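You operate a simulated robot arm through the tools that you are given. There is no shell and no other tool.

Carry out the task below with a simulated robot arm. There is one attempt and no reset: what you move stays moved.

JOB
Top the kettle up from the table jug and boil it.
Fine: pour about 150 ml so that it stands over MIN, while it is off its base; put the jug back, shut the lid, set it on its base and wait till it clicks off. Set down upright: table jug.

It is judged by the outcome, as a careful person would: the job done as asked, and still so three seconds after it is handed in. It fails if anything else is knocked over, pushed out of place, dropped, spilled or broken. A push-on lid holds only when it is set on centred and level and pressed home; a screw cap is set on level and turned clockwise until tight.

ROBOT AND FRAMES
A 7-joint arm with a two-finger parallel gripper, fixed in place. Base frame: the origin is on the floor under the middle of its stand, x ahead of it, y to its left, z up. Lengths are in mm, angles in degrees, forces in N, time in s.
With the tool pointing down near the work surface it reaches from about 360 to 780 mm from the base axis. Its first joint turns from -166.0 to 166.0 degrees. Payload 3.91 kg.
The tool frame sits at the grasp point between the pads (the TCP): z along the fingers, y along the line on which they close. The tips reach 30 mm beyond it. Largest opening 110 mm; finger width 20, thickness 10; the body of the gripper, 48 by 112 mm, starts 55 mm behind the TCP.
Orientation is that of the tool frame in the base frame, as a unit quaternion [w, x, y, z]. With the fingers straight down and closing along the base's y, the tool's x points along the base's -x, its y along +y and its z along -z.

CONTROLS
- The arm moves only by the tool play_rows. Its argument "series" is one flat list of numbers, 7 for each row, row after row: the turn, a rotation vector about the tool's x, y, z in degrees, then the shift along the tool's x, y, z in mm, then the gripper command, from -1 (shut) to 1 (fully open), values between in proportion. In form: [ax, ay, az, x, y, z, gripper, ax, ay, az, x, y, z, gripper, ...]. A call has 1 to 20 rows; each row shifts and turns the commanded pose from where the row before left it, along the tool's axes as they then stand. Rows are played at 5 a second. More than 50 mm and 8.6 degrees between two rows, or a gripper value outside its range, and nothing of the call is played. Where a pose cannot be reached the arm comes as near as it can. A force on the tool above 40 N (or 10 N above the force at the start of the call, whichever is more), or a blocked arm, ends the call early, and 0.2 s more pass. The fingers move at their own pace (about 153 mm/s each) and stop on an object; they squeeze with about 26 N. The grip force told is the motor's: it shows also when the fingers shut on nothing. Time passes only in rows, and 0.2 s behind the last, so rows that do not move let the fingers close. It gives the time, the measured TCP pose, the force on the tool (base axes), the opening and the grip force at its end, in the units of the frame above (readings bear some noise), with the torque about the TCP (base axes, N m) and any sound that the robot's microphone picked up.
- Cameras (640 x 400 px; columns grow to the right, rows downward): "scene" is fixed at [48.5, 499.1, 1476]; the picture's right is [-0.47, -0.88, 0.00], its down [-0.49, 0.26, -0.84] and it looks along [0.74, -0.39, -0.55] (base axes); focal length 300 px, centre (320, 200). "wrist" rides on the gripper at [77, 7, -114] in the tool frame; the picture's right is [-0.09, 1.00, 0.00], its down [-0.80, -0.07, -0.59] and it looks along [-0.59, -0.05, 0.80] (tool axes); focal length 270 px, centre (320, 200). There is no depth. A picture from a camera that has moved, and an enlarged one, comes with that camera's place and axes in the base frame and with its lens.
- get_image(camera): a new picture of that camera. No time passes.
- raise_lower(by): slides the trunk up (or, below 0, down) by that many mm; the arm rides with it, the base frame stays. It gives what a move gives, with no picture.
- inspect(camera, box): a new picture of the part [left, top, right, bottom] of that camera's present view, enlarged. No time passes.
- hand_in(): hands the job in; it is judged then, once.

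Nothing tells you positions but the pictures and the camera data. Unless the task says otherwise, let go and move clear before handing in.

The tools are called as a command line: name --argument value ..., lists and objects as JSON in quotes. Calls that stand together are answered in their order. play_rows: Moves the arm, as the interface text tells. Its arguments: {"type":"object","properties":{"series":{"type":"array","items":{"type":"number"}}},"required":["series"]} The other tools are called the same way: raise_lower (by) moves the trunk up or down; get_image (camera) takes a picture; inspect (camera, box) takes an enlarged picture of a part of a camera's view; hand_in () hands the job in.

At the start:

```text
clock: 0.0
tool_pos: [454.8, 58.1, 1321.4]
ee_rot: [-0.001, 0.0, 1.0, 0.0]
ft_force: [-0.5, 0.5, -0.1]
ft_torque: [0.0, -0.01, 0.02]
width: 110.1
grip_force: 0.1
trunk travel left (down, up): [-575.0, 35.0]
```

scene: 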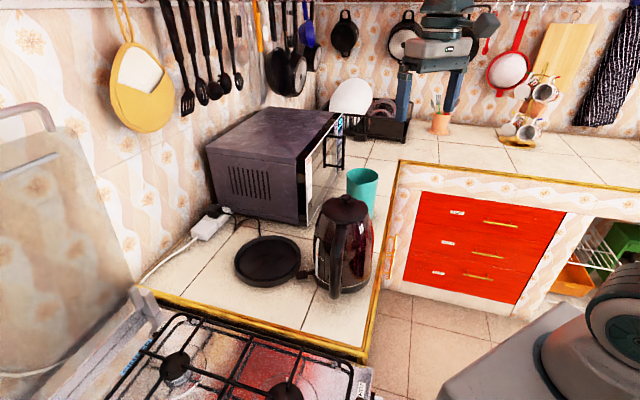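
wrist: 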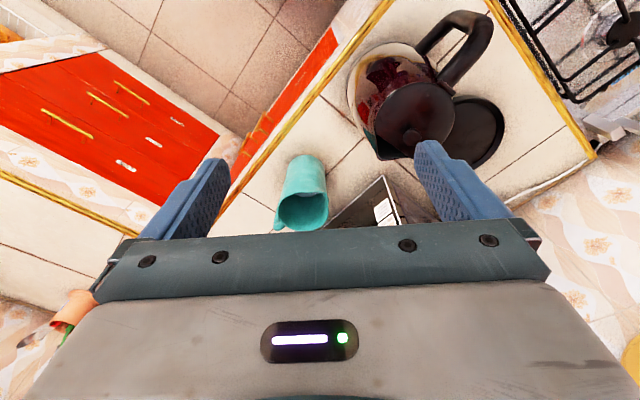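

I see a kettle standing beside its round base on the counter, with a teal jug just behind it. I'll look closer before moving.

inspect --camera "scene" --box '[220, 150, 420, 310]'

inspect --camera "wrist" --box '[230, 0, 550, 240]'

inspect --camera "scene" --box '[300, 160, 390, 230]'

```text
2.50 times, centred on (320, 230) of scene
camera zoom: at [48.5, 499.1, 1476.0], right [-0.47, -0.88, 0.0], down [-0.49, 0.26, -0.84], along [0.74, -0.39, -0.55], focal length 750 px, centre (320, 125)
```

zoom: 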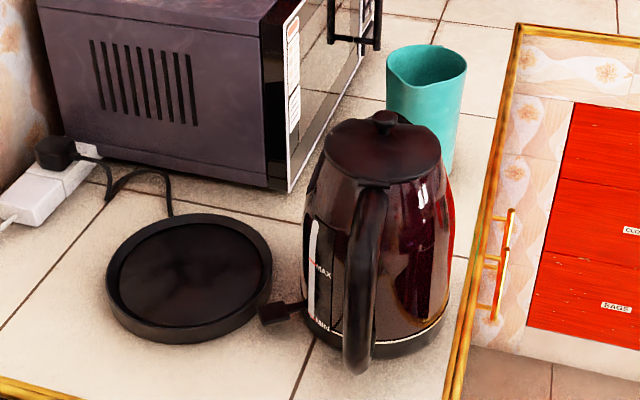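

```text
1.67 times, centred on (390, 120) of wrist
camera zoom: at [377.6, 64.2, 1435.7], right [0.09, 1.0, 0.0], down [0.8, -0.07, 0.59], along [0.59, -0.05, -0.8], focal length 450 px, centre (203, 333)
```

zoom: 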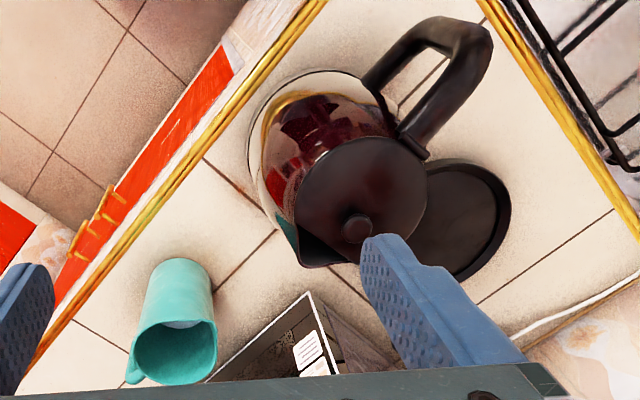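

```text
5.71 times, centred on (345, 195) of scene
camera zoom: at [48.5, 499.1, 1476.0], right [-0.47, -0.88, 0.0], down [-0.49, 0.26, -0.84], along [0.74, -0.39, -0.55], focal length 1713 px, centre (177, 229)
```

zoom: 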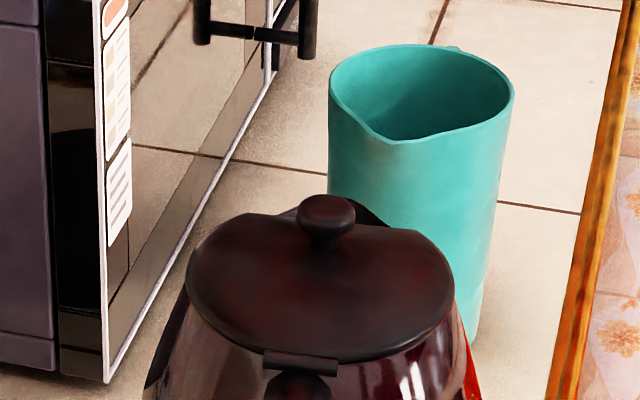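

The kettle (knob near 534, 174, 1098) has a lid hinged on its handle side. The jug's rim is near (703, 2, 1025) and the round base is near (624, 349). I'll move the wrist camera for a second view of each.

play_rows --series '[0, 0, 0, 20, 37, 0, 1, 0, 0, 0, 20, 37, 0, 1, 0, 0, 0, 20, 38, 0, 1, 0, 0, 0, 0, 0, 0, 1]'

get_image --camera "wrist"

get_image --camera "scene"

```text
clock: 1.0
tool_pos: [395.0, 170.0, 1321.2]
ee_rot: [-0.001, 0.0, 1.0, 0.001]
ft_force: [0.2, -0.5, 0.4]
ft_torque: [0.01, 0.0, 0.0]
width: 109.8
grip_force: 0.1
trunk travel left (down, up): [-575.0, 35.0]
```

```text
taken
camera wrist: at [318.7, 176.1, 1435.8], right [0.09, 1.0, 0.0], down [0.8, -0.07, 0.59], along [0.59, -0.05, -0.8], focal length 270 px, centre (320, 200)
```

wrist: 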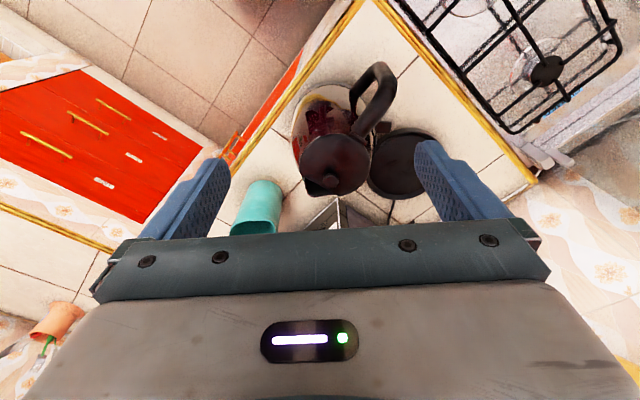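

```text
taken
```

scene: 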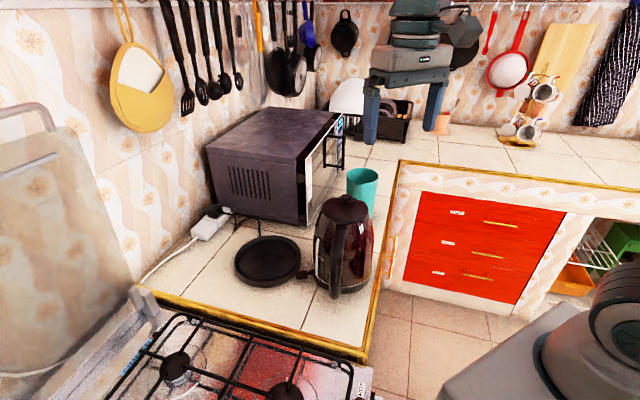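

Better view of the kettle now. I'll enlarge it to read the hinge, knob, handle and base.

inspect --camera "wrist" --box '[240, 50, 440, 240]'

inspect --camera "scene" --box '[285, 185, 395, 305]'

inspect --camera "scene" --box '[220, 225, 320, 300]'

```text
2.11 times, centred on (340, 145) of wrist
camera zoom: at [318.7, 176.1, 1435.8], right [0.09, 1.0, 0.0], down [0.8, -0.07, 0.59], along [0.59, -0.05, -0.8], focal length 569 px, centre (278, 316)
```

zoom: 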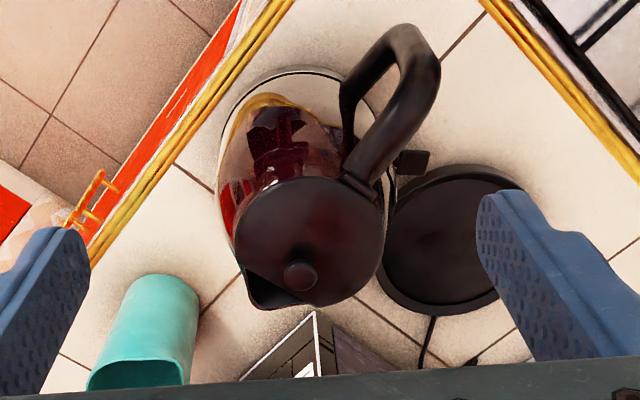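

```text
3.33 times, centred on (340, 245) of scene
camera zoom: at [48.5, 499.1, 1476.0], right [-0.47, -0.88, 0.0], down [-0.49, 0.26, -0.84], along [0.74, -0.39, -0.55], focal length 999 px, centre (253, 50)
```

zoom: 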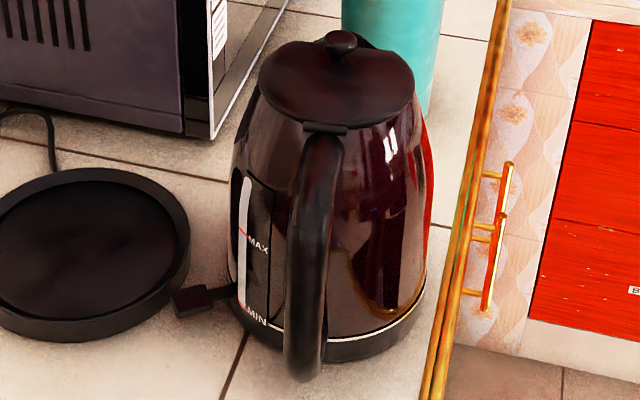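

```text
5.33 times, centred on (270, 262) of scene
camera zoom: at [48.5, 499.1, 1476.0], right [-0.47, -0.88, 0.0], down [-0.49, 0.26, -0.84], along [0.74, -0.39, -0.55], focal length 1599 px, centre (587, -133)
```

zoom: 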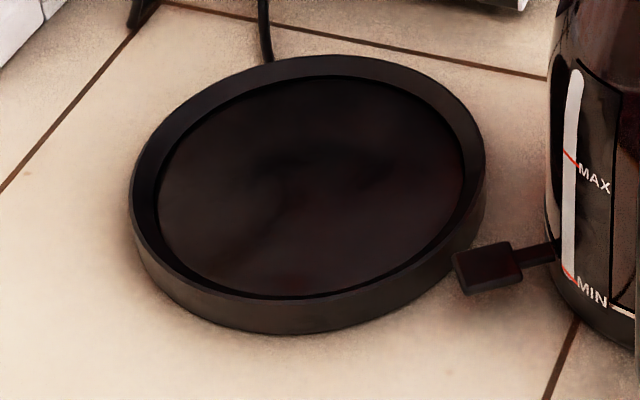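

The knob sits near (532, 173, 1099), its hinge near (480, 217, 1078), and the worktop is at about z=865. I'll line the gripper up above the knob with the fingers closing along the hinge axis, and check with the wrist camera.

play_rows --series '[0, 0, 0, -45.7, 1, 40, 1, 0, 0, 0, -45.7, 1, 40, 1, 0, 0, 0, -45.6, 1, 41, 1, 0, 0, 8.04, 0, 0, 0, 1, 0, 0, 8.04, 0, 0, 0, 1, 0, 0, 8.04, 0, 0, 0, 1, 0, 0, 8.04, 0, 0, 0, 1, 0, 0, 8.04, 0, 0, 0, 1, 0, 0, 0, 0, 0, 0, 1]'

get_image --camera "wrist"

get_image --camera "scene"

```text
refused: row 1 steps farther than a row can; nothing moved
```

```text
taken
camera wrist: at [318.7, 176.1, 1435.8], right [0.09, 1.0, 0.0], down [0.8, -0.07, 0.59], along [0.59, -0.05, -0.8], focal length 270 px, centre (320, 200)
```

wrist: 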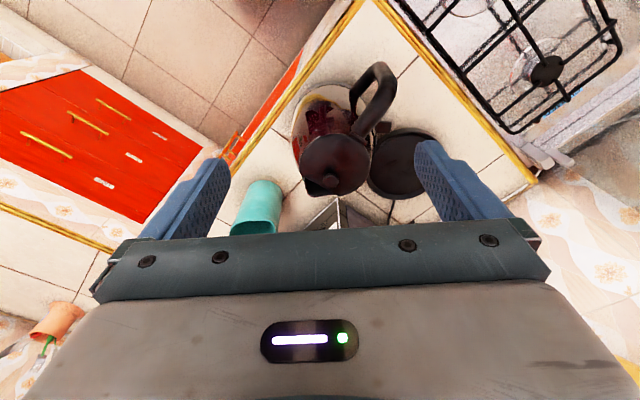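

```text
taken
```

scene: 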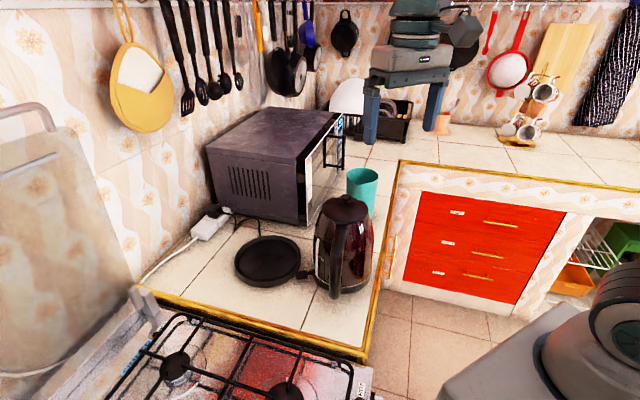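

The step was over 50 mm in total length, so nothing moved. I'll repeat the same move in smaller steps.

play_rows --series '[0, 0, 0, -34, 1, 30, 1, 0, 0, 0, -34, 1, 30, 1, 0, 0, 0, -34, 1, 30, 1, 0, 0, 0, -35, 0, 31, 1, 0, 0, 8.04, 0, 0, 0, 1, 0, 0, 8.04, 0, 0, 0, 1, 0, 0, 8.04, 0, 0, 0, 1, 0, 0, 8.04, 0, 0, 0, 1, 0, 0, 8.04, 0, 0, 0, 1, 0, 0, 0, 0, 0, 0, 1]'

get_image --camera "wrist"

get_image --camera "scene"

```text
clock: 3.2
tool_pos: [531.3, 173.0, 1199.7]
ee_rot: [-0.001, 0.345, 0.939, 0.0]
ft_force: [-0.5, -0.1, -0.3]
ft_torque: [0.01, -0.03, -0.01]
width: 110.0
grip_force: 0.1
trunk travel left (down, up): [-575.0, 35.0]
```

```text
taken
camera wrist: at [476.8, 227.7, 1314.9], right [0.71, 0.7, 0.0], down [0.57, -0.57, 0.59], along [0.42, -0.42, -0.8], focal length 270 px, centre (320, 200)
```

wrist: 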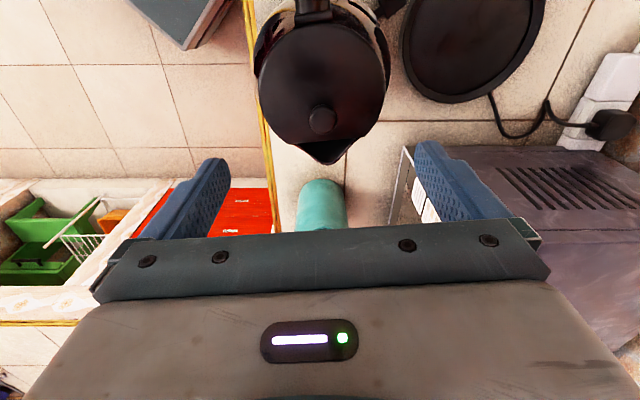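

```text
taken
```

scene: 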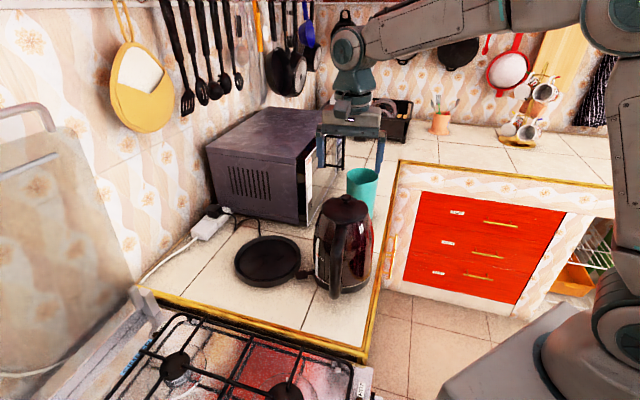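

The gripper is centred above the knob. I'll enlarge this view to check the knob's size and the hinge direction.

inspect --camera "wrist" --box '[230, 0, 420, 170]'

inspect --camera "scene" --box '[300, 110, 400, 240]'

```text
2.35 times, centred on (325, 85) of wrist
camera zoom: at [476.8, 227.7, 1314.9], right [0.71, 0.7, 0.0], down [0.57, -0.57, 0.59], along [0.42, -0.42, -0.8], focal length 636 px, centre (308, 471)
```

zoom: 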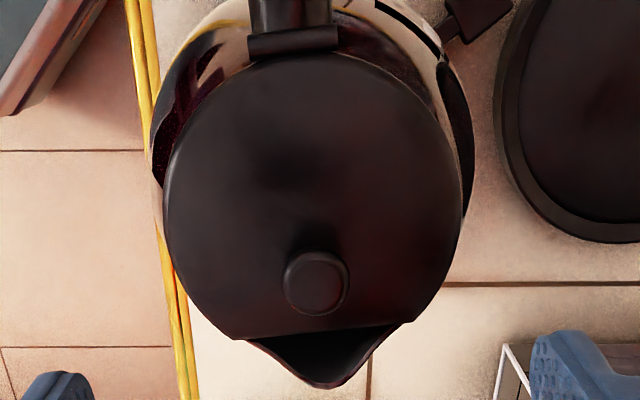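

```text
3.08 times, centred on (350, 175) of scene
camera zoom: at [48.5, 499.1, 1476.0], right [-0.47, -0.88, 0.0], down [-0.49, 0.26, -0.84], along [0.74, -0.39, -0.55], focal length 922 px, centre (228, 277)
```

zoom: 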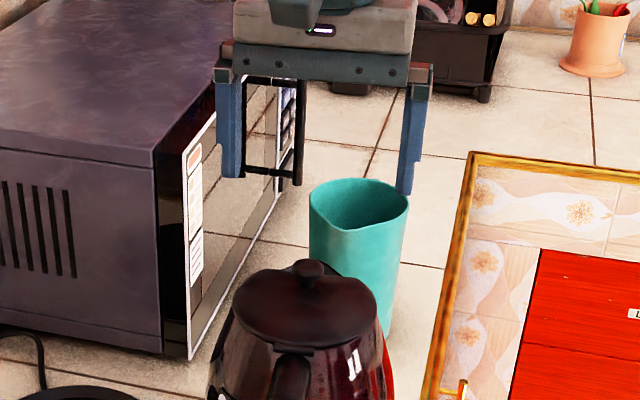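

Everything is aligned, so I'll partly close the fingers and lower them around the knob to just above the lid.

play_rows --series '[0, 0, 0, 0, 0, 30, -0.1, 0, 0, 0, 0, 0, 30, -0.1, 0, 0, 0, 0, 0, 18, -0.1, 0, 0, 0, 0, 0, 0, -0.1]'

get_image --camera "wrist"

inspect --camera "scene" --box '[290, 130, 400, 230]'

```text
clock: 4.2
tool_pos: [529.9, 173.1, 1121.0]
ee_rot: [0.0, 0.343, 0.939, 0.0]
ft_force: [0.3, 0.4, -0.6]
ft_torque: [-0.02, 0.0, 0.01]
width: 49.4
grip_force: 0.1
trunk travel left (down, up): [-575.0, 35.0]
```

```text
taken
camera wrist: at [475.8, 227.6, 1236.3], right [0.71, 0.7, 0.0], down [0.57, -0.57, 0.59], along [0.42, -0.42, -0.8], focal length 270 px, centre (320, 200)
```

wrist: 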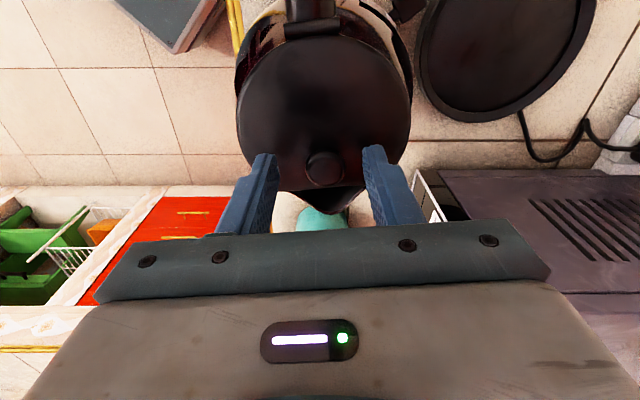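

```text
4.00 times, centred on (345, 180) of scene
camera zoom: at [48.5, 499.1, 1476.0], right [-0.47, -0.88, 0.0], down [-0.49, 0.26, -0.84], along [0.74, -0.39, -0.55], focal length 1199 px, centre (220, 280)
```

zoom: 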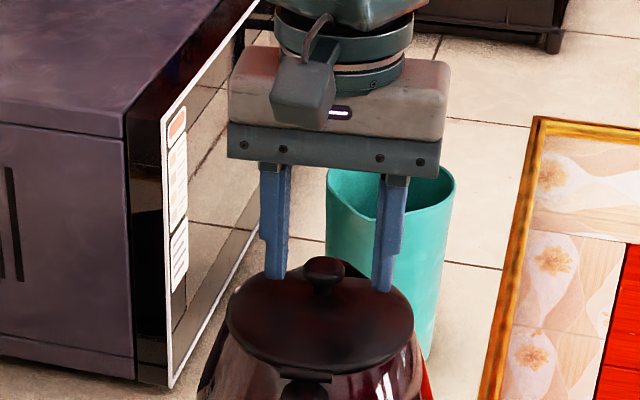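

The fingertips straddle the knob. I'll shift a few mm to centre, go down slightly, and close on it.

play_rows --series '[0, 0, 0, -2.3, 2.5, 4, -0.1, 0, 0, 0, 0, 0, 0, -1, 0, 0, 0, 0, 0, 0, -1, 0, 0, 0, 0, 0, 0, -1]'

inspect --camera "wrist" --box '[220, 80, 430, 230]'

inspect --camera "scene" --box '[290, 130, 400, 230]'

```text
clock: 5.2
tool_pos: [533.9, 173.6, 1116.9]
ee_rot: [0.0, 0.343, 0.939, 0.0]
ft_force: [1.3, 1.5, 0.3]
ft_torque: [-0.06, -0.14, -0.01]
width: 22.8
grip_force: 25.7
trunk travel left (down, up): [-575.0, 35.0]
```

```text
2.67 times, centred on (325, 155) of wrist
camera zoom: at [479.7, 228.3, 1231.8], right [0.71, 0.7, 0.0], down [0.57, -0.57, 0.59], along [0.42, -0.42, -0.8], focal length 721 px, centre (307, 320)
```

zoom: 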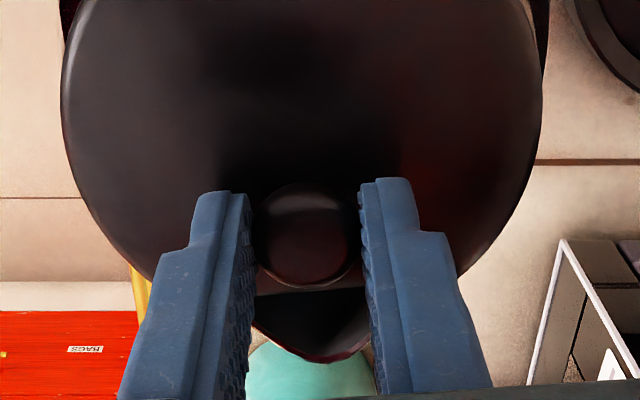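

```text
4.00 times, centred on (345, 180) of scene
camera zoom: at [48.5, 499.1, 1476.0], right [-0.47, -0.88, 0.0], down [-0.49, 0.26, -0.84], along [0.74, -0.39, -0.55], focal length 1199 px, centre (220, 280)
```

zoom: 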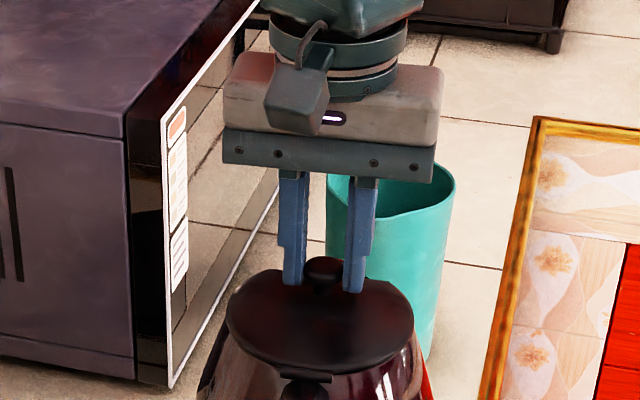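

I have the knob. I'll start swinging the lid open about its hinge in a small arc and check it tracks.

play_rows --series '[0, -6, 0, 4.4, 0, -6.9, -1, 0, -6, 0, 4.4, 0, -6.9, -1, 0, 0, 0, 0, 0, 0, -1]'

inspect --camera "wrist" --box '[170, 0, 490, 230]'

inspect --camera "scene" --box '[270, 110, 410, 310]'

```text
clock: 6.0
tool_pos: [526.5, 180.7, 1130.4]
ee_rot: [0.099, 0.341, 0.934, -0.036]
ft_force: [-2.5, 1.4, -0.6]
ft_torque: [-0.09, 0.09, -0.06]
width: 22.9
grip_force: 26.0
trunk travel left (down, up): [-575.0, 35.0]
```

```text
1.74 times, centred on (330, 115) of wrist
camera zoom: at [455.5, 248.6, 1227.3], right [0.71, 0.71, 0.02], down [0.46, -0.48, 0.75], along [0.54, -0.52, -0.66], focal length 470 px, centre (303, 348)
```

zoom: 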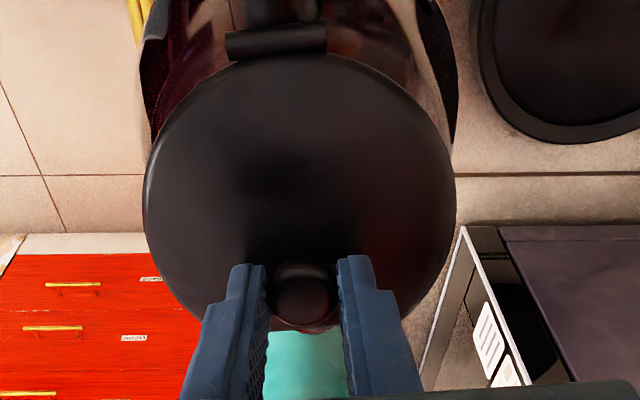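

```text
2.00 times, centred on (340, 210) of scene
camera zoom: at [48.5, 499.1, 1476.0], right [-0.47, -0.88, 0.0], down [-0.49, 0.26, -0.84], along [0.74, -0.39, -0.55], focal length 600 px, centre (280, 180)
```

zoom: 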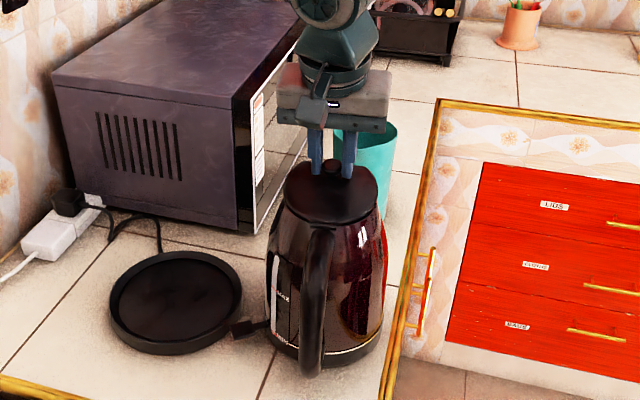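

The lid follows the arc well with low force. I'll carry on opening it.

play_rows --series '[0, -8, 0, 6.1, 0, -9.15, -1, 0, -8, 0, 6.1, 0, -9.15, -1, 0, -8, 0, 6.1, 0, -9.15, -1, 0, -8, 0, 6.1, 0, -9.15, -1, 0, 0, 0, 0, 0, 0, -1]'

inspect --camera "wrist" --box '[170, 0, 490, 230]'

inspect --camera "scene" --box '[270, 110, 410, 310]'

```text
clock: 7.2
tool_pos: [500.3, 202.3, 1155.3]
ee_rot: [0.353, 0.318, 0.871, -0.129]
ft_force: [-2.4, 0.7, -0.3]
ft_torque: [0.01, 0.09, -0.04]
width: 22.9
grip_force: 25.7
trunk travel left (down, up): [-575.0, 35.0]
```

```text
1.74 times, centred on (330, 115) of wrist
camera zoom: at [401.0, 294.7, 1183.3], right [0.69, 0.72, 0.06], down [0.08, -0.16, 0.98], along [0.72, -0.68, -0.17], focal length 470 px, centre (303, 348)
```

zoom: 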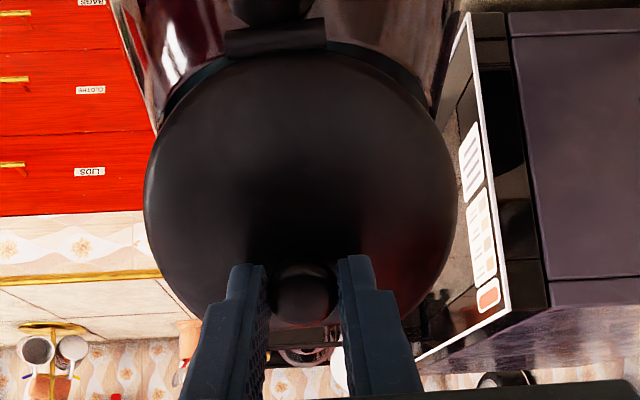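

```text
2.00 times, centred on (340, 210) of scene
camera zoom: at [48.5, 499.1, 1476.0], right [-0.47, -0.88, 0.0], down [-0.49, 0.26, -0.84], along [0.74, -0.39, -0.55], focal length 600 px, centre (280, 180)
```

zoom: 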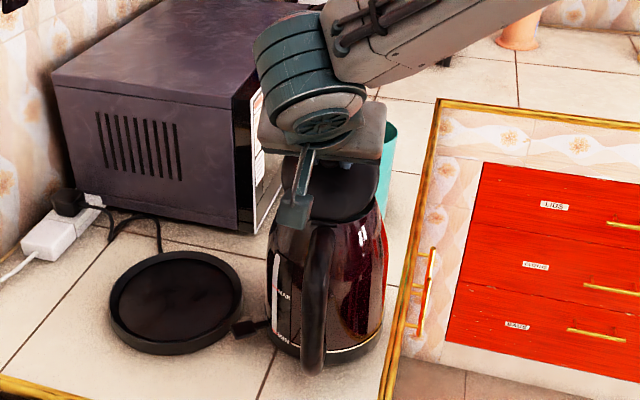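

Lid is at about 44°, smooth so far. I'll continue the same arc toward upright.

play_rows --series '[0, -8, 0, 6.1, 0, -9.15, -1, 0, -8, 0, 6.1, 0, -9.15, -1, 0, -8, 0, 6.1, 0, -9.15, -1, 0, -8, 0, 6.1, 0, -9.15, -1, 0, 0, 0, 0, 0, 0, -1]'

get_image --camera "wrist"

inspect --camera "scene" --box '[250, 50, 450, 310]'

```text
clock: 8.4
tool_pos: [465.0, 232.0, 1153.2]
ee_rot: [0.58, 0.269, 0.74, -0.211]
ft_force: [0.1, -0.4, 0.0]
ft_torque: [0.1, 0.12, -0.04]
width: 22.8
grip_force: 25.5
trunk travel left (down, up): [-575.0, 35.0]
```

```text
taken
camera wrist: at [371.4, 320.3, 1106.9], right [0.66, 0.75, 0.09], down [-0.34, 0.19, 0.92], along [0.67, -0.64, 0.38], focal length 270 px, centre (320, 200)
```

wrist: 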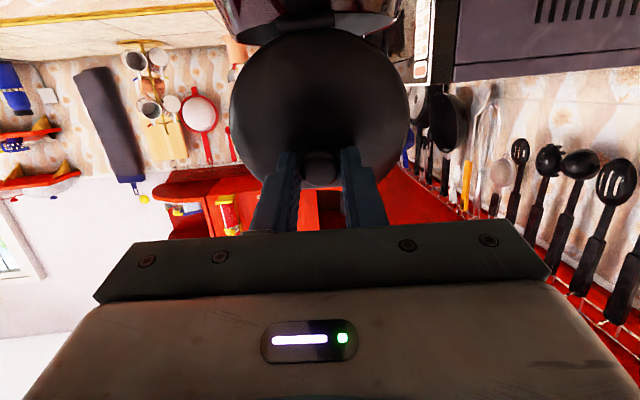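

```text
1.54 times, centred on (350, 180) of scene
camera zoom: at [48.5, 499.1, 1476.0], right [-0.47, -0.88, 0.0], down [-0.49, 0.26, -0.84], along [0.74, -0.39, -0.55], focal length 461 px, centre (274, 231)
```

zoom: 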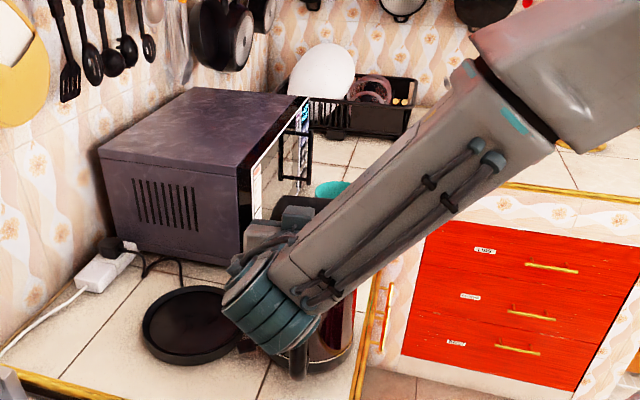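

The lid is at about 76° with almost no force. I'll go a little past vertical so it stays open.

play_rows --series '[0, -8, 0, 6.1, 0, -9.15, -1, 0, -8, 0, 6.1, 0, -9.15, -1, 0, 0, 0, 0, 0, 0, -1]'

get_image --camera "wrist"

inspect --camera "scene" --box '[250, 150, 450, 310]'

```text
clock: 9.2
tool_pos: [451.4, 243.8, 1144.8]
ee_rot: [0.676, 0.238, 0.652, -0.247]
ft_force: [0.1, -0.4, -10.0]
ft_torque: [0.55, 0.69, -0.03]
width: 23.0
grip_force: 25.9
trunk travel left (down, up): [-575.0, 35.0]
```

```text
taken
camera wrist: at [370.2, 321.7, 1064.2], right [0.64, 0.76, 0.09], down [-0.52, 0.35, 0.78], along [0.56, -0.54, 0.62], focal length 270 px, centre (320, 200)
```

wrist: 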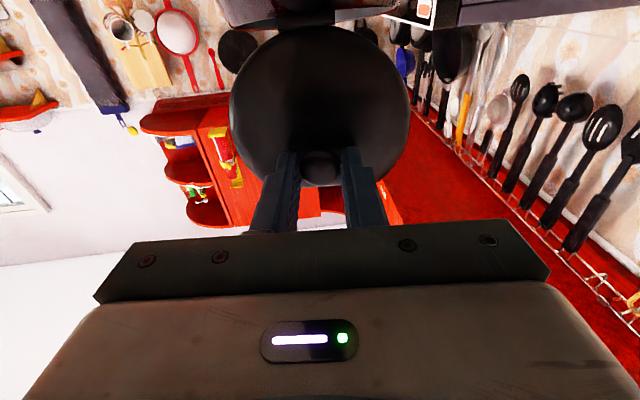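

```text
2.50 times, centred on (350, 230) of scene
camera zoom: at [48.5, 499.1, 1476.0], right [-0.47, -0.88, 0.0], down [-0.49, 0.26, -0.84], along [0.74, -0.39, -0.55], focal length 750 px, centre (245, 125)
```

zoom: 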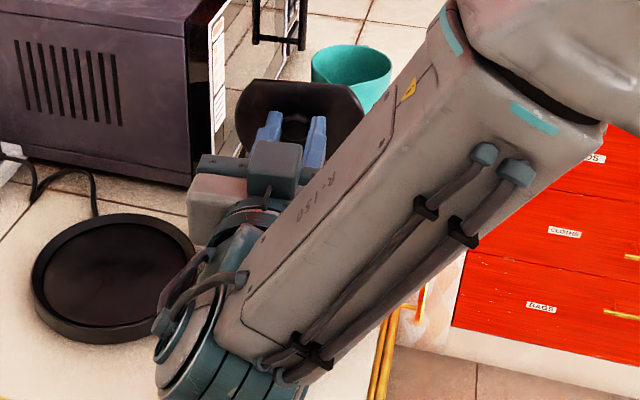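

I've hit the hinge stop at roughly 90°. I'll back off slightly, release the knob and see whether the lid stays up.

play_rows --series '[0, 2, 0, -1.3, 0, 2.4, -1, 0, 0, 0, 0, 0, 0, -1, 0, 0, 0, 0, 0, 0, -0.3, 0, 0, 0, 0, 0, 0, -0.3]'

get_image --camera "wrist"

inspect --camera "scene" --box '[250, 150, 450, 310]'

```text
clock: 10.2
tool_pos: [452.8, 244.3, 1146.8]
ee_rot: [0.664, 0.243, 0.664, -0.243]
ft_force: [0.9, 0.1, -0.2]
ft_torque: [0.0, 0.0, -0.02]
width: 38.4
grip_force: 0.0
trunk travel left (down, up): [-575.0, 35.0]
```

```text
taken
camera wrist: at [369.3, 321.4, 1070.5], right [0.64, 0.76, 0.09], down [-0.5, 0.33, 0.8], along [0.58, -0.56, 0.59], focal length 270 px, centre (320, 200)
```

wrist: 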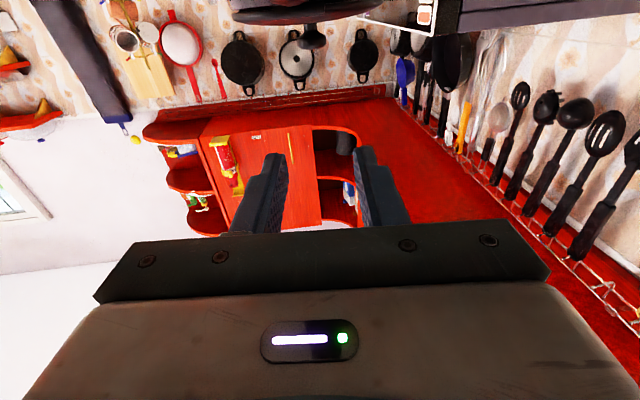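

```text
2.50 times, centred on (350, 230) of scene
camera zoom: at [48.5, 499.1, 1476.0], right [-0.47, -0.88, 0.0], down [-0.49, 0.26, -0.84], along [0.74, -0.39, -0.55], focal length 750 px, centre (245, 125)
```

zoom: 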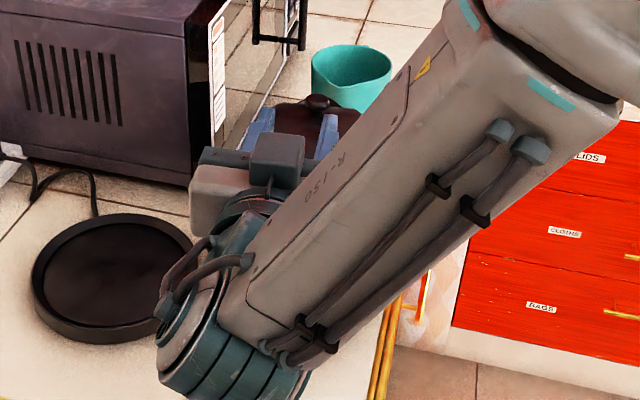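

The lid dropped shut when released, so it hadn't reached a stable open position. I'll back away upward and re-check the kettle before trying again.

play_rows --series '[0, 0, 0, -45, 0, 0, -0.3, 0, 0, 0, -45, 0, 0, -0.3, 0, 8.2, 0, 0, 0, 0, -0.3, 0, 8.2, 0, 0, 0, 0, -0.3, 0, 8.2, 0, 0, 0, 0, -0.3, 0, 8.2, 0, 0, 0, 0, -0.3, 0, 8.2, 0, 0, 0, 0, -0.3, 0, 8.2, 0, 0, 0, 0, -0.3, 0, 8.2, 0, 0, 0, 0, -0.3, 0, 8.2, 0, 0, 0, 0, -0.3, 0, 8.2, 0, 0, 0, 0, -0.3, 0, 8.2, 0, 0, 0, 0, -0.3, 0, 8, 0, 0, 0, 0, -0.3, 0, 0, 0, 0, 0, 0, -0.3]'

get_image --camera "wrist"

inspect --camera "scene" --box '[220, 150, 420, 310]'

```text
clock: 13.2
tool_pos: [451.7, 242.3, 1236.9]
ee_rot: [-0.001, 0.343, 0.939, 0.0]
ft_force: [0.0, -0.6, 0.6]
ft_torque: [0.02, 0.01, 0.0]
width: 38.4
grip_force: 0.0
trunk travel left (down, up): [-575.0, 35.0]
```

```text
taken
camera wrist: at [397.5, 296.9, 1352.2], right [0.71, 0.7, 0.0], down [0.57, -0.57, 0.59], along [0.42, -0.42, -0.81], focal length 270 px, centre (320, 200)
```

wrist: 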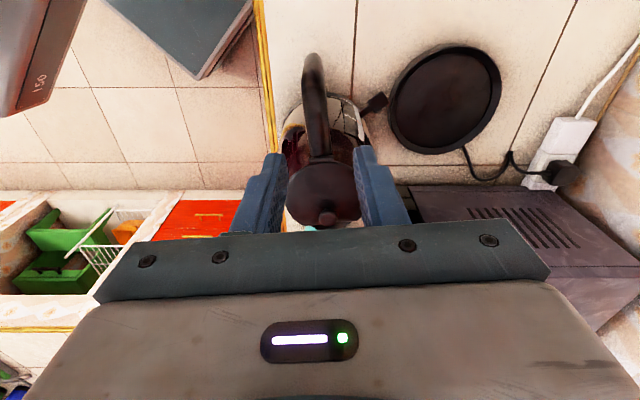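

```text
2.50 times, centred on (320, 230) of scene
camera zoom: at [48.5, 499.1, 1476.0], right [-0.47, -0.88, 0.0], down [-0.49, 0.26, -0.84], along [0.74, -0.39, -0.55], focal length 750 px, centre (320, 125)
```

zoom: 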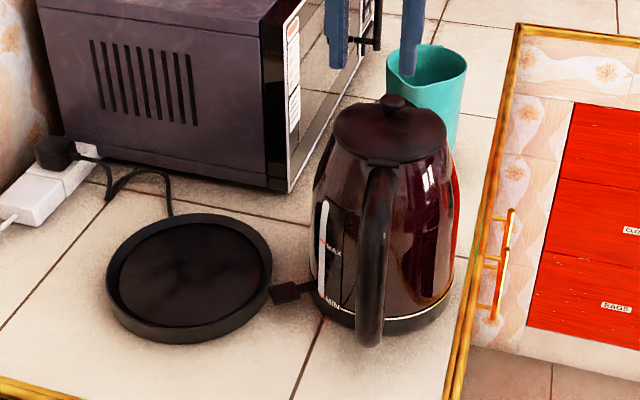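

Pulling against the hinge stop tipped the kettle and slid it roughly 30 mm forward. It stands upright and nothing was spilled that I can see. I'll measure its new position before a gentler attempt.

inspect --camera "wrist" --box '[230, 30, 430, 240]'

inspect --camera "scene" --box '[285, 175, 395, 295]'

```text
1.90 times, centred on (330, 135) of wrist
camera zoom: at [397.5, 296.9, 1352.2], right [0.71, 0.7, 0.0], down [0.57, -0.57, 0.59], along [0.42, -0.42, -0.81], focal length 515 px, centre (301, 324)
```

zoom: 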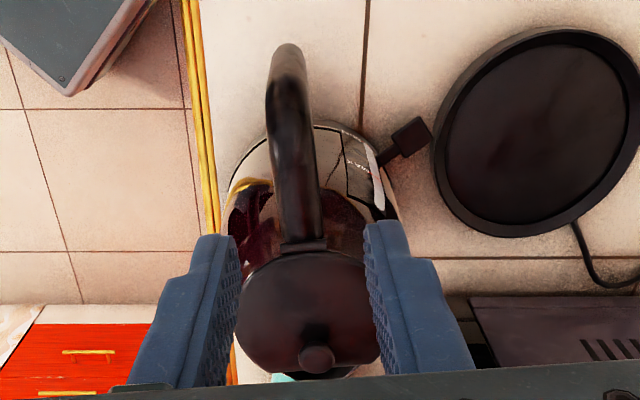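

```text
3.33 times, centred on (340, 235) of scene
camera zoom: at [48.5, 499.1, 1476.0], right [-0.47, -0.88, 0.0], down [-0.49, 0.26, -0.84], along [0.74, -0.39, -0.55], focal length 999 px, centre (253, 83)
```

zoom: 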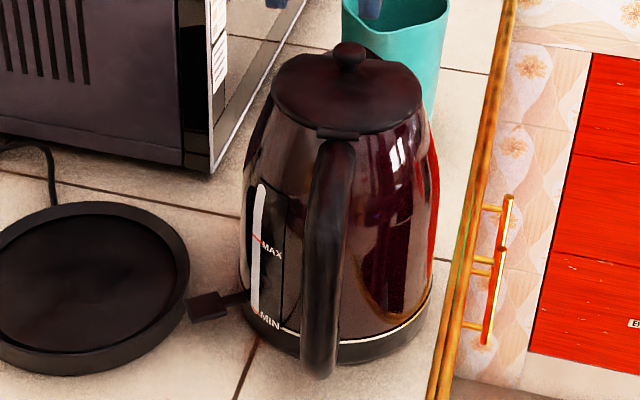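

The knob is now near (556, 153, 1099) and the hinge near (501, 195). I'll go back over the knob for a second, gentler opening.

play_rows --series '[0, 0, 0, -45.7, 0, 0, -0.1, 0, 0, 0, -45.8, -0.5, 0, -0.1, 0, 0, 0, -45.8, -0.5, 0, -0.1, 0, 0, 0, 0, 0, 45, -0.1, 0, 0, 0, 0, 0, 45, -0.1, 0, 0, 0, 0, 0, 20, -0.1, 0, 0, 0, 0, 0, 0, -0.1]'

inspect --camera "wrist" --box '[220, 60, 430, 230]'

inspect --camera "scene" --box '[290, 120, 400, 220]'

```text
clock: 14.8
tool_pos: [556.9, 152.9, 1127.6]
ee_rot: [0.0, 0.344, 0.939, 0.0]
ft_force: [-0.7, -1.0, -1.0]
ft_torque: [-0.01, 0.03, 0.04]
width: 49.3
grip_force: 0.0
trunk travel left (down, up): [-575.0, 35.0]
```

```text
2.35 times, centred on (325, 145) of wrist
camera zoom: at [502.6, 207.7, 1243.6], right [0.71, 0.7, 0.0], down [0.57, -0.57, 0.59], along [0.42, -0.42, -0.8], focal length 636 px, centre (308, 329)
```

zoom: 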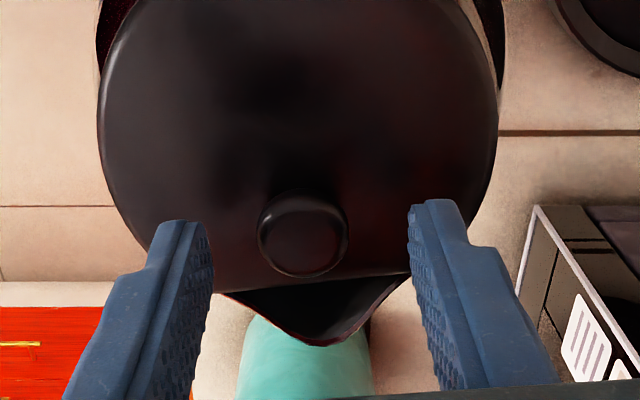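

```text
4.00 times, centred on (345, 170) of scene
camera zoom: at [48.5, 499.1, 1476.0], right [-0.47, -0.88, 0.0], down [-0.49, 0.26, -0.84], along [0.74, -0.39, -0.55], focal length 1199 px, centre (220, 320)
```

zoom: 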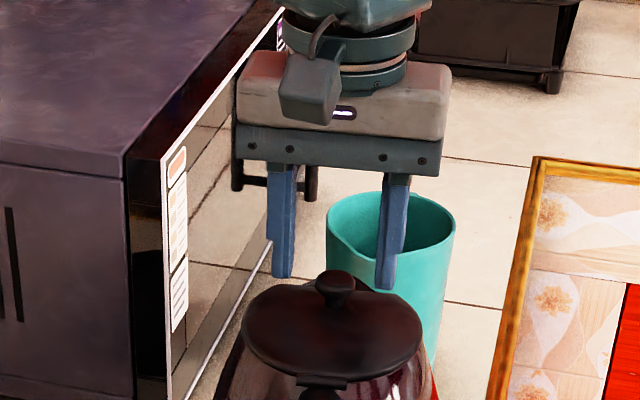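

The knob is centred between the fingers. I'll lower to grip height and close on it.

play_rows --series '[0, 0, 0, 2, -0.7, 10.5, -0.1, 0, 0, 0, 0, 0, 0, -1, 0, 0, 0, 0, 0, 0, -1, 0, 0, 0, 0, 0, 0, -1]'

play_rows --series '[0, -6, 0, 4.4, 0, -6.9, -1, 0, -8, 0, 6.1, 0, -9.15, -1, 0, -8, 0, 6.1, 0, -9.15, -1, 0, -8, 0, 6.1, 0, -9.15, -1, 0, -8, 0, 6.1, 0, -9.15, -1, 0, -8, 0, 6.1, 0, -9.15, -1, 0, -8, 0, 6.1, 0, -9.15, -1, 0, 0, 0, 0, 0, 0, -1, 0, 0, 0, 0, 0, 0, -1]'

get_image --camera "wrist"

get_image --camera "scene"

```text
clock: 15.8
tool_pos: [553.8, 153.4, 1118.4]
ee_rot: [0.0, 0.344, 0.939, 0.0]
ft_force: [-0.4, -1.1, -1.2]
ft_torque: [-0.14, -0.1, -0.05]
width: 22.7
grip_force: 25.6
trunk travel left (down, up): [-575.0, 35.0]
```

```text
clock: 17.8
tool_pos: [508.7, 192.9, 1157.8]
ee_rot: [0.426, 0.305, 0.837, -0.155]
ft_force: [-0.7, -0.1, -6.0]
ft_torque: [0.08, -0.04, -0.03]
width: 22.8
grip_force: 26.2
trunk travel left (down, up): [-575.0, 35.0]
```

```text
taken
camera wrist: at [407.6, 286.9, 1162.1], right [0.68, 0.73, 0.07], down [-0.05, -0.05, 1.0], along [0.73, -0.68, 0.01], focal length 270 px, centre (320, 200)
```

wrist: 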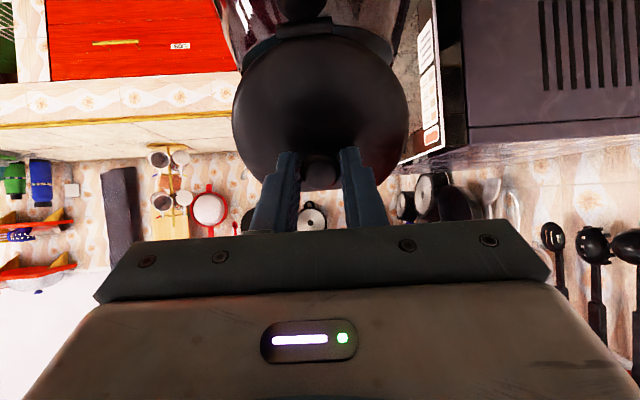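

```text
taken
```

scene: 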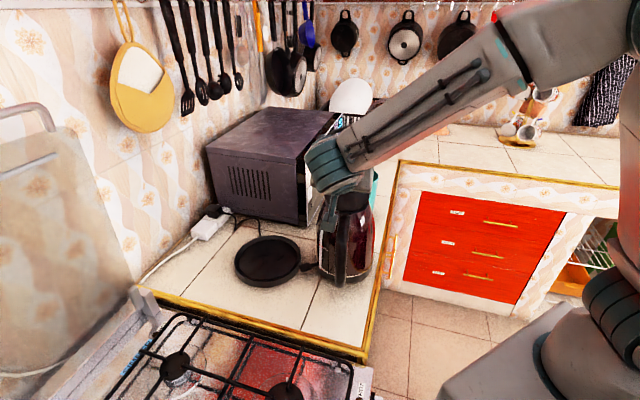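

There's a 6 N downward pull, so my arc is slightly too high. I'll ease the gripper down a few mm and see whether the force relaxes.

play_rows --series '[0, 0, 0, 2.4, 0, 1.8, -1, 0, 0, 0, 0, 0, 0, -1]'

inspect --camera "scene" --box '[270, 130, 400, 300]'

```text
clock: 18.4
tool_pos: [507.7, 192.7, 1154.5]
ee_rot: [0.426, 0.306, 0.837, -0.156]
ft_force: [-2.1, -0.2, -1.1]
ft_torque: [0.15, 0.14, 0.03]
width: 22.8
grip_force: 26.4
trunk travel left (down, up): [-575.0, 35.0]
```

```text
2.35 times, centred on (335, 215) of scene
camera zoom: at [48.5, 499.1, 1476.0], right [-0.47, -0.88, 0.0], down [-0.49, 0.26, -0.84], along [0.74, -0.39, -0.55], focal length 705 px, centre (285, 165)
```

zoom: 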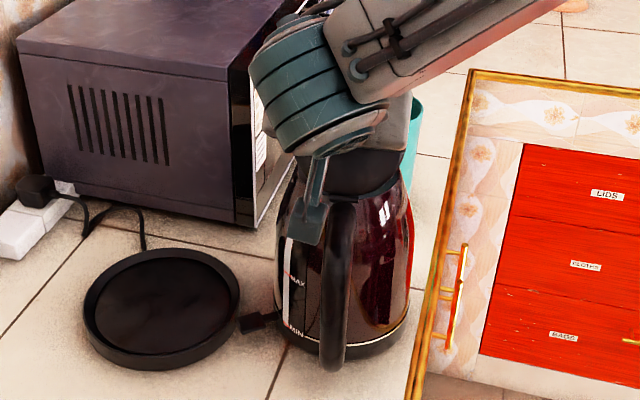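

Relaxed. I'll use the corrected hinge centre and open to about 70°, then check the forces.

play_rows --series '[0, -8, 0, 6.3, 0, -8.6, -1, 0, -8, 0, 6.3, 0, -8.6, -1, 0, 0, 0, 0, 0, 0, -1]'

inspect --camera "scene" --box '[270, 130, 400, 300]'

get_image --camera "wrist"

```text
clock: 19.2
tool_pos: [492.2, 206.3, 1152.5]
ee_rot: [0.539, 0.281, 0.769, -0.198]
ft_force: [-2.8, -2.2, -1.3]
ft_torque: [0.04, 0.08, -0.09]
width: 22.9
grip_force: 25.5
trunk travel left (down, up): [-575.0, 35.0]
```

```text
2.35 times, centred on (335, 215) of scene
camera zoom: at [48.5, 499.1, 1476.0], right [-0.47, -0.88, 0.0], down [-0.49, 0.26, -0.84], along [0.74, -0.39, -0.55], focal length 705 px, centre (285, 165)
```

zoom: 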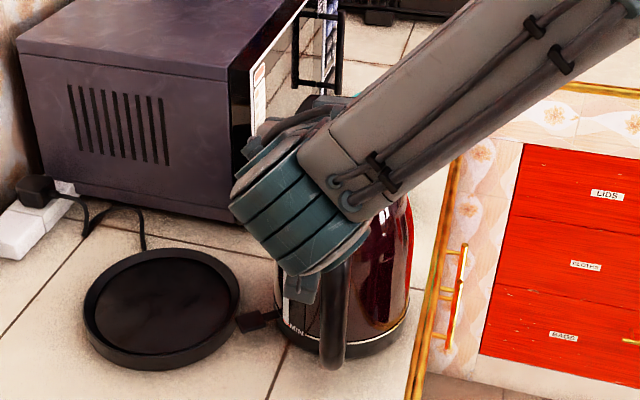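

```text
taken
camera wrist: at [394.6, 297.1, 1119.1], right [0.67, 0.74, 0.08], down [-0.26, 0.13, 0.96], along [0.7, -0.66, 0.28], focal length 270 px, centre (320, 200)
```

wrist: 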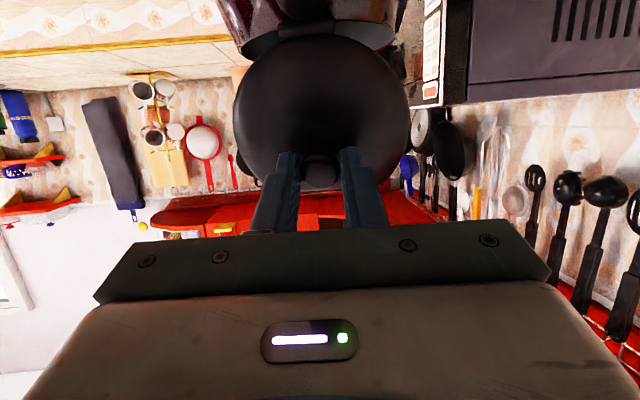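

Still smooth, and the kettle hasn't shifted. I'll continue in small steps to find the stop without lifting the kettle.

play_rows --series '[0, -3, 0, 2.3, 0, -3.3, -1, 0, -3, 0, 2.3, 0, -3.3, -1, 0, 0, 0, 0, 0, 0, -1]'

inspect --camera "scene" --box '[270, 130, 400, 300]'

inspect --camera "wrist" --box '[200, 0, 440, 200]'

```text
clock: 20.0
tool_pos: [486.2, 210.9, 1149.9]
ee_rot: [0.58, 0.27, 0.739, -0.212]
ft_force: [-2.7, -1.1, -1.3]
ft_torque: [0.02, 0.05, -0.12]
width: 22.6
grip_force: 26.0
trunk travel left (down, up): [-575.0, 35.0]
```

```text
2.35 times, centred on (335, 215) of scene
camera zoom: at [48.5, 499.1, 1476.0], right [-0.47, -0.88, 0.0], down [-0.49, 0.26, -0.84], along [0.74, -0.39, -0.55], focal length 705 px, centre (285, 165)
```

zoom: 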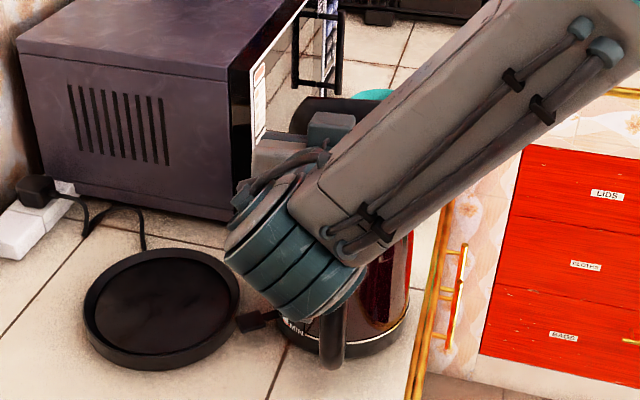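

```text
2.00 times, centred on (320, 100) of wrist
camera zoom: at [392.0, 299.8, 1103.2], right [0.66, 0.75, 0.09], down [-0.34, 0.19, 0.92], along [0.67, -0.64, 0.38], focal length 541 px, centre (320, 400)
```

zoom: 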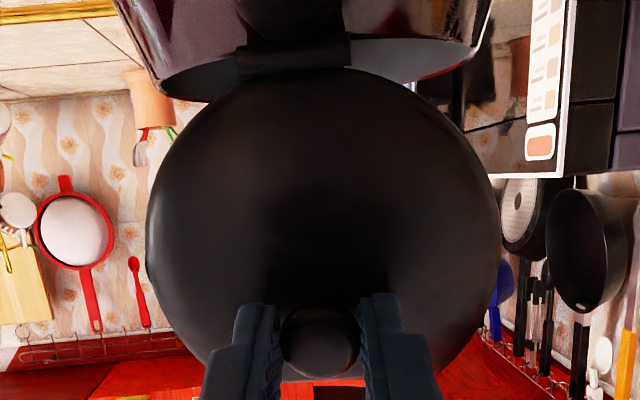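

At 76° there is still no stop. I'll go on a few degrees more.

play_rows --series '[0, -3, 0, 2.3, 0, -3.3, -1, 0, -3, 0, 2.3, 0, -3.3, -1, 0, 0, 0, 0, 0, 0, -1]'

inspect --camera "scene" --box '[270, 130, 400, 300]'

inspect --camera "wrist" --box '[200, 0, 440, 200]'

```text
clock: 20.8
tool_pos: [481.1, 216.4, 1146.1]
ee_rot: [0.616, 0.259, 0.709, -0.225]
ft_force: [-3.3, -1.4, -1.3]
ft_torque: [0.25, 0.32, -0.07]
width: 22.9
grip_force: 26.1
trunk travel left (down, up): [-575.0, 35.0]
```

```text
2.35 times, centred on (335, 215) of scene
camera zoom: at [48.5, 499.1, 1476.0], right [-0.47, -0.88, 0.0], down [-0.49, 0.26, -0.84], along [0.74, -0.39, -0.55], focal length 705 px, centre (285, 165)
```

zoom: 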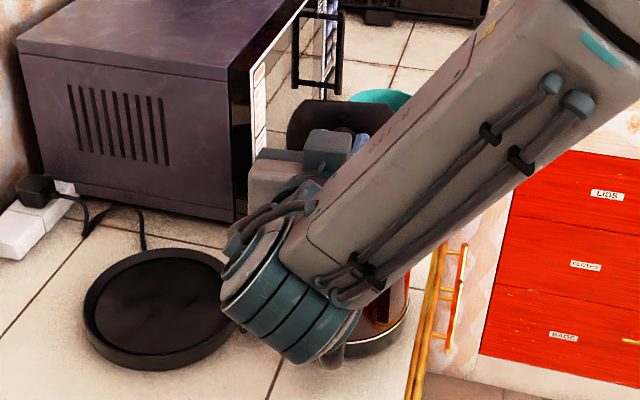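

```text
2.00 times, centred on (320, 100) of wrist
camera zoom: at [390.8, 301.5, 1087.0], right [0.65, 0.75, 0.09], down [-0.41, 0.25, 0.88], along [0.64, -0.61, 0.47], focal length 541 px, centre (320, 400)
```

zoom: 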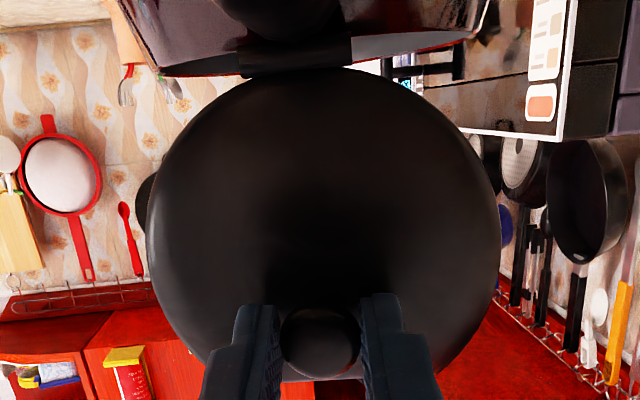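

The torque is rising at about 82°, so the stop is near 80°. I'll ease back to 80° and release slowly while the kettle stands flat.

play_rows --series '[0, 1.5, 0, -1.2, 0, 1.7, -1, 0, 0, 0, 0, 0, 0, -1, 0, 0, 0, 0, 0, 0, -1]'

play_rows --series '[0, 0, 0, 0, 0, 0, -0.52, 0, 0, 0, 0, 0, 0, -0.45]'

get_image --camera "wrist"

inspect --camera "scene" --box '[270, 130, 400, 300]'

```text
clock: 21.6
tool_pos: [483.5, 215.2, 1148.4]
ee_rot: [0.607, 0.262, 0.717, -0.222]
ft_force: [-2.0, -0.6, -1.3]
ft_torque: [0.07, 0.11, -0.11]
width: 22.5
grip_force: 25.9
trunk travel left (down, up): [-575.0, 35.0]
```

```text
clock: 22.2
tool_pos: [483.8, 215.5, 1148.1]
ee_rot: [0.607, 0.262, 0.717, -0.222]
ft_force: [-0.1, -1.1, -0.2]
ft_torque: [0.02, 0.0, 0.01]
width: 30.1
grip_force: 0.0
trunk travel left (down, up): [-575.0, 35.0]
```

```text
taken
camera wrist: at [391.6, 300.7, 1091.3], right [0.65, 0.75, 0.09], down [-0.39, 0.24, 0.89], along [0.65, -0.61, 0.45], focal length 270 px, centre (320, 200)
```

wrist: 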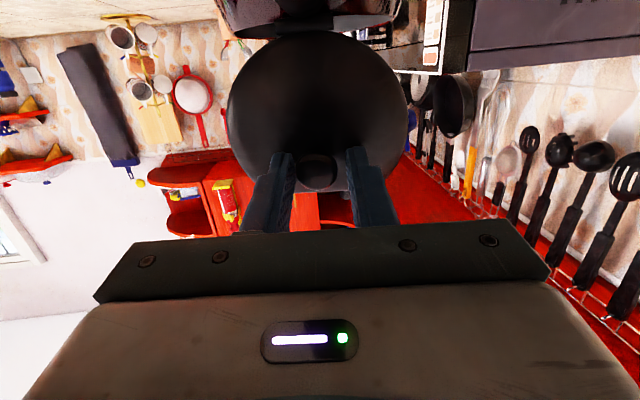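

```text
2.35 times, centred on (335, 215) of scene
camera zoom: at [48.5, 499.1, 1476.0], right [-0.47, -0.88, 0.0], down [-0.49, 0.26, -0.84], along [0.74, -0.39, -0.55], focal length 705 px, centre (285, 165)
```

zoom: 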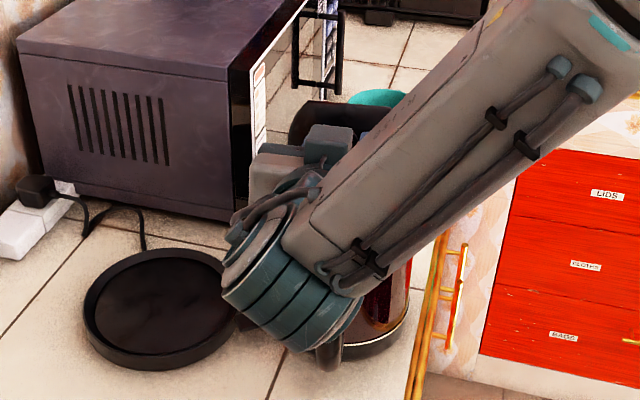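

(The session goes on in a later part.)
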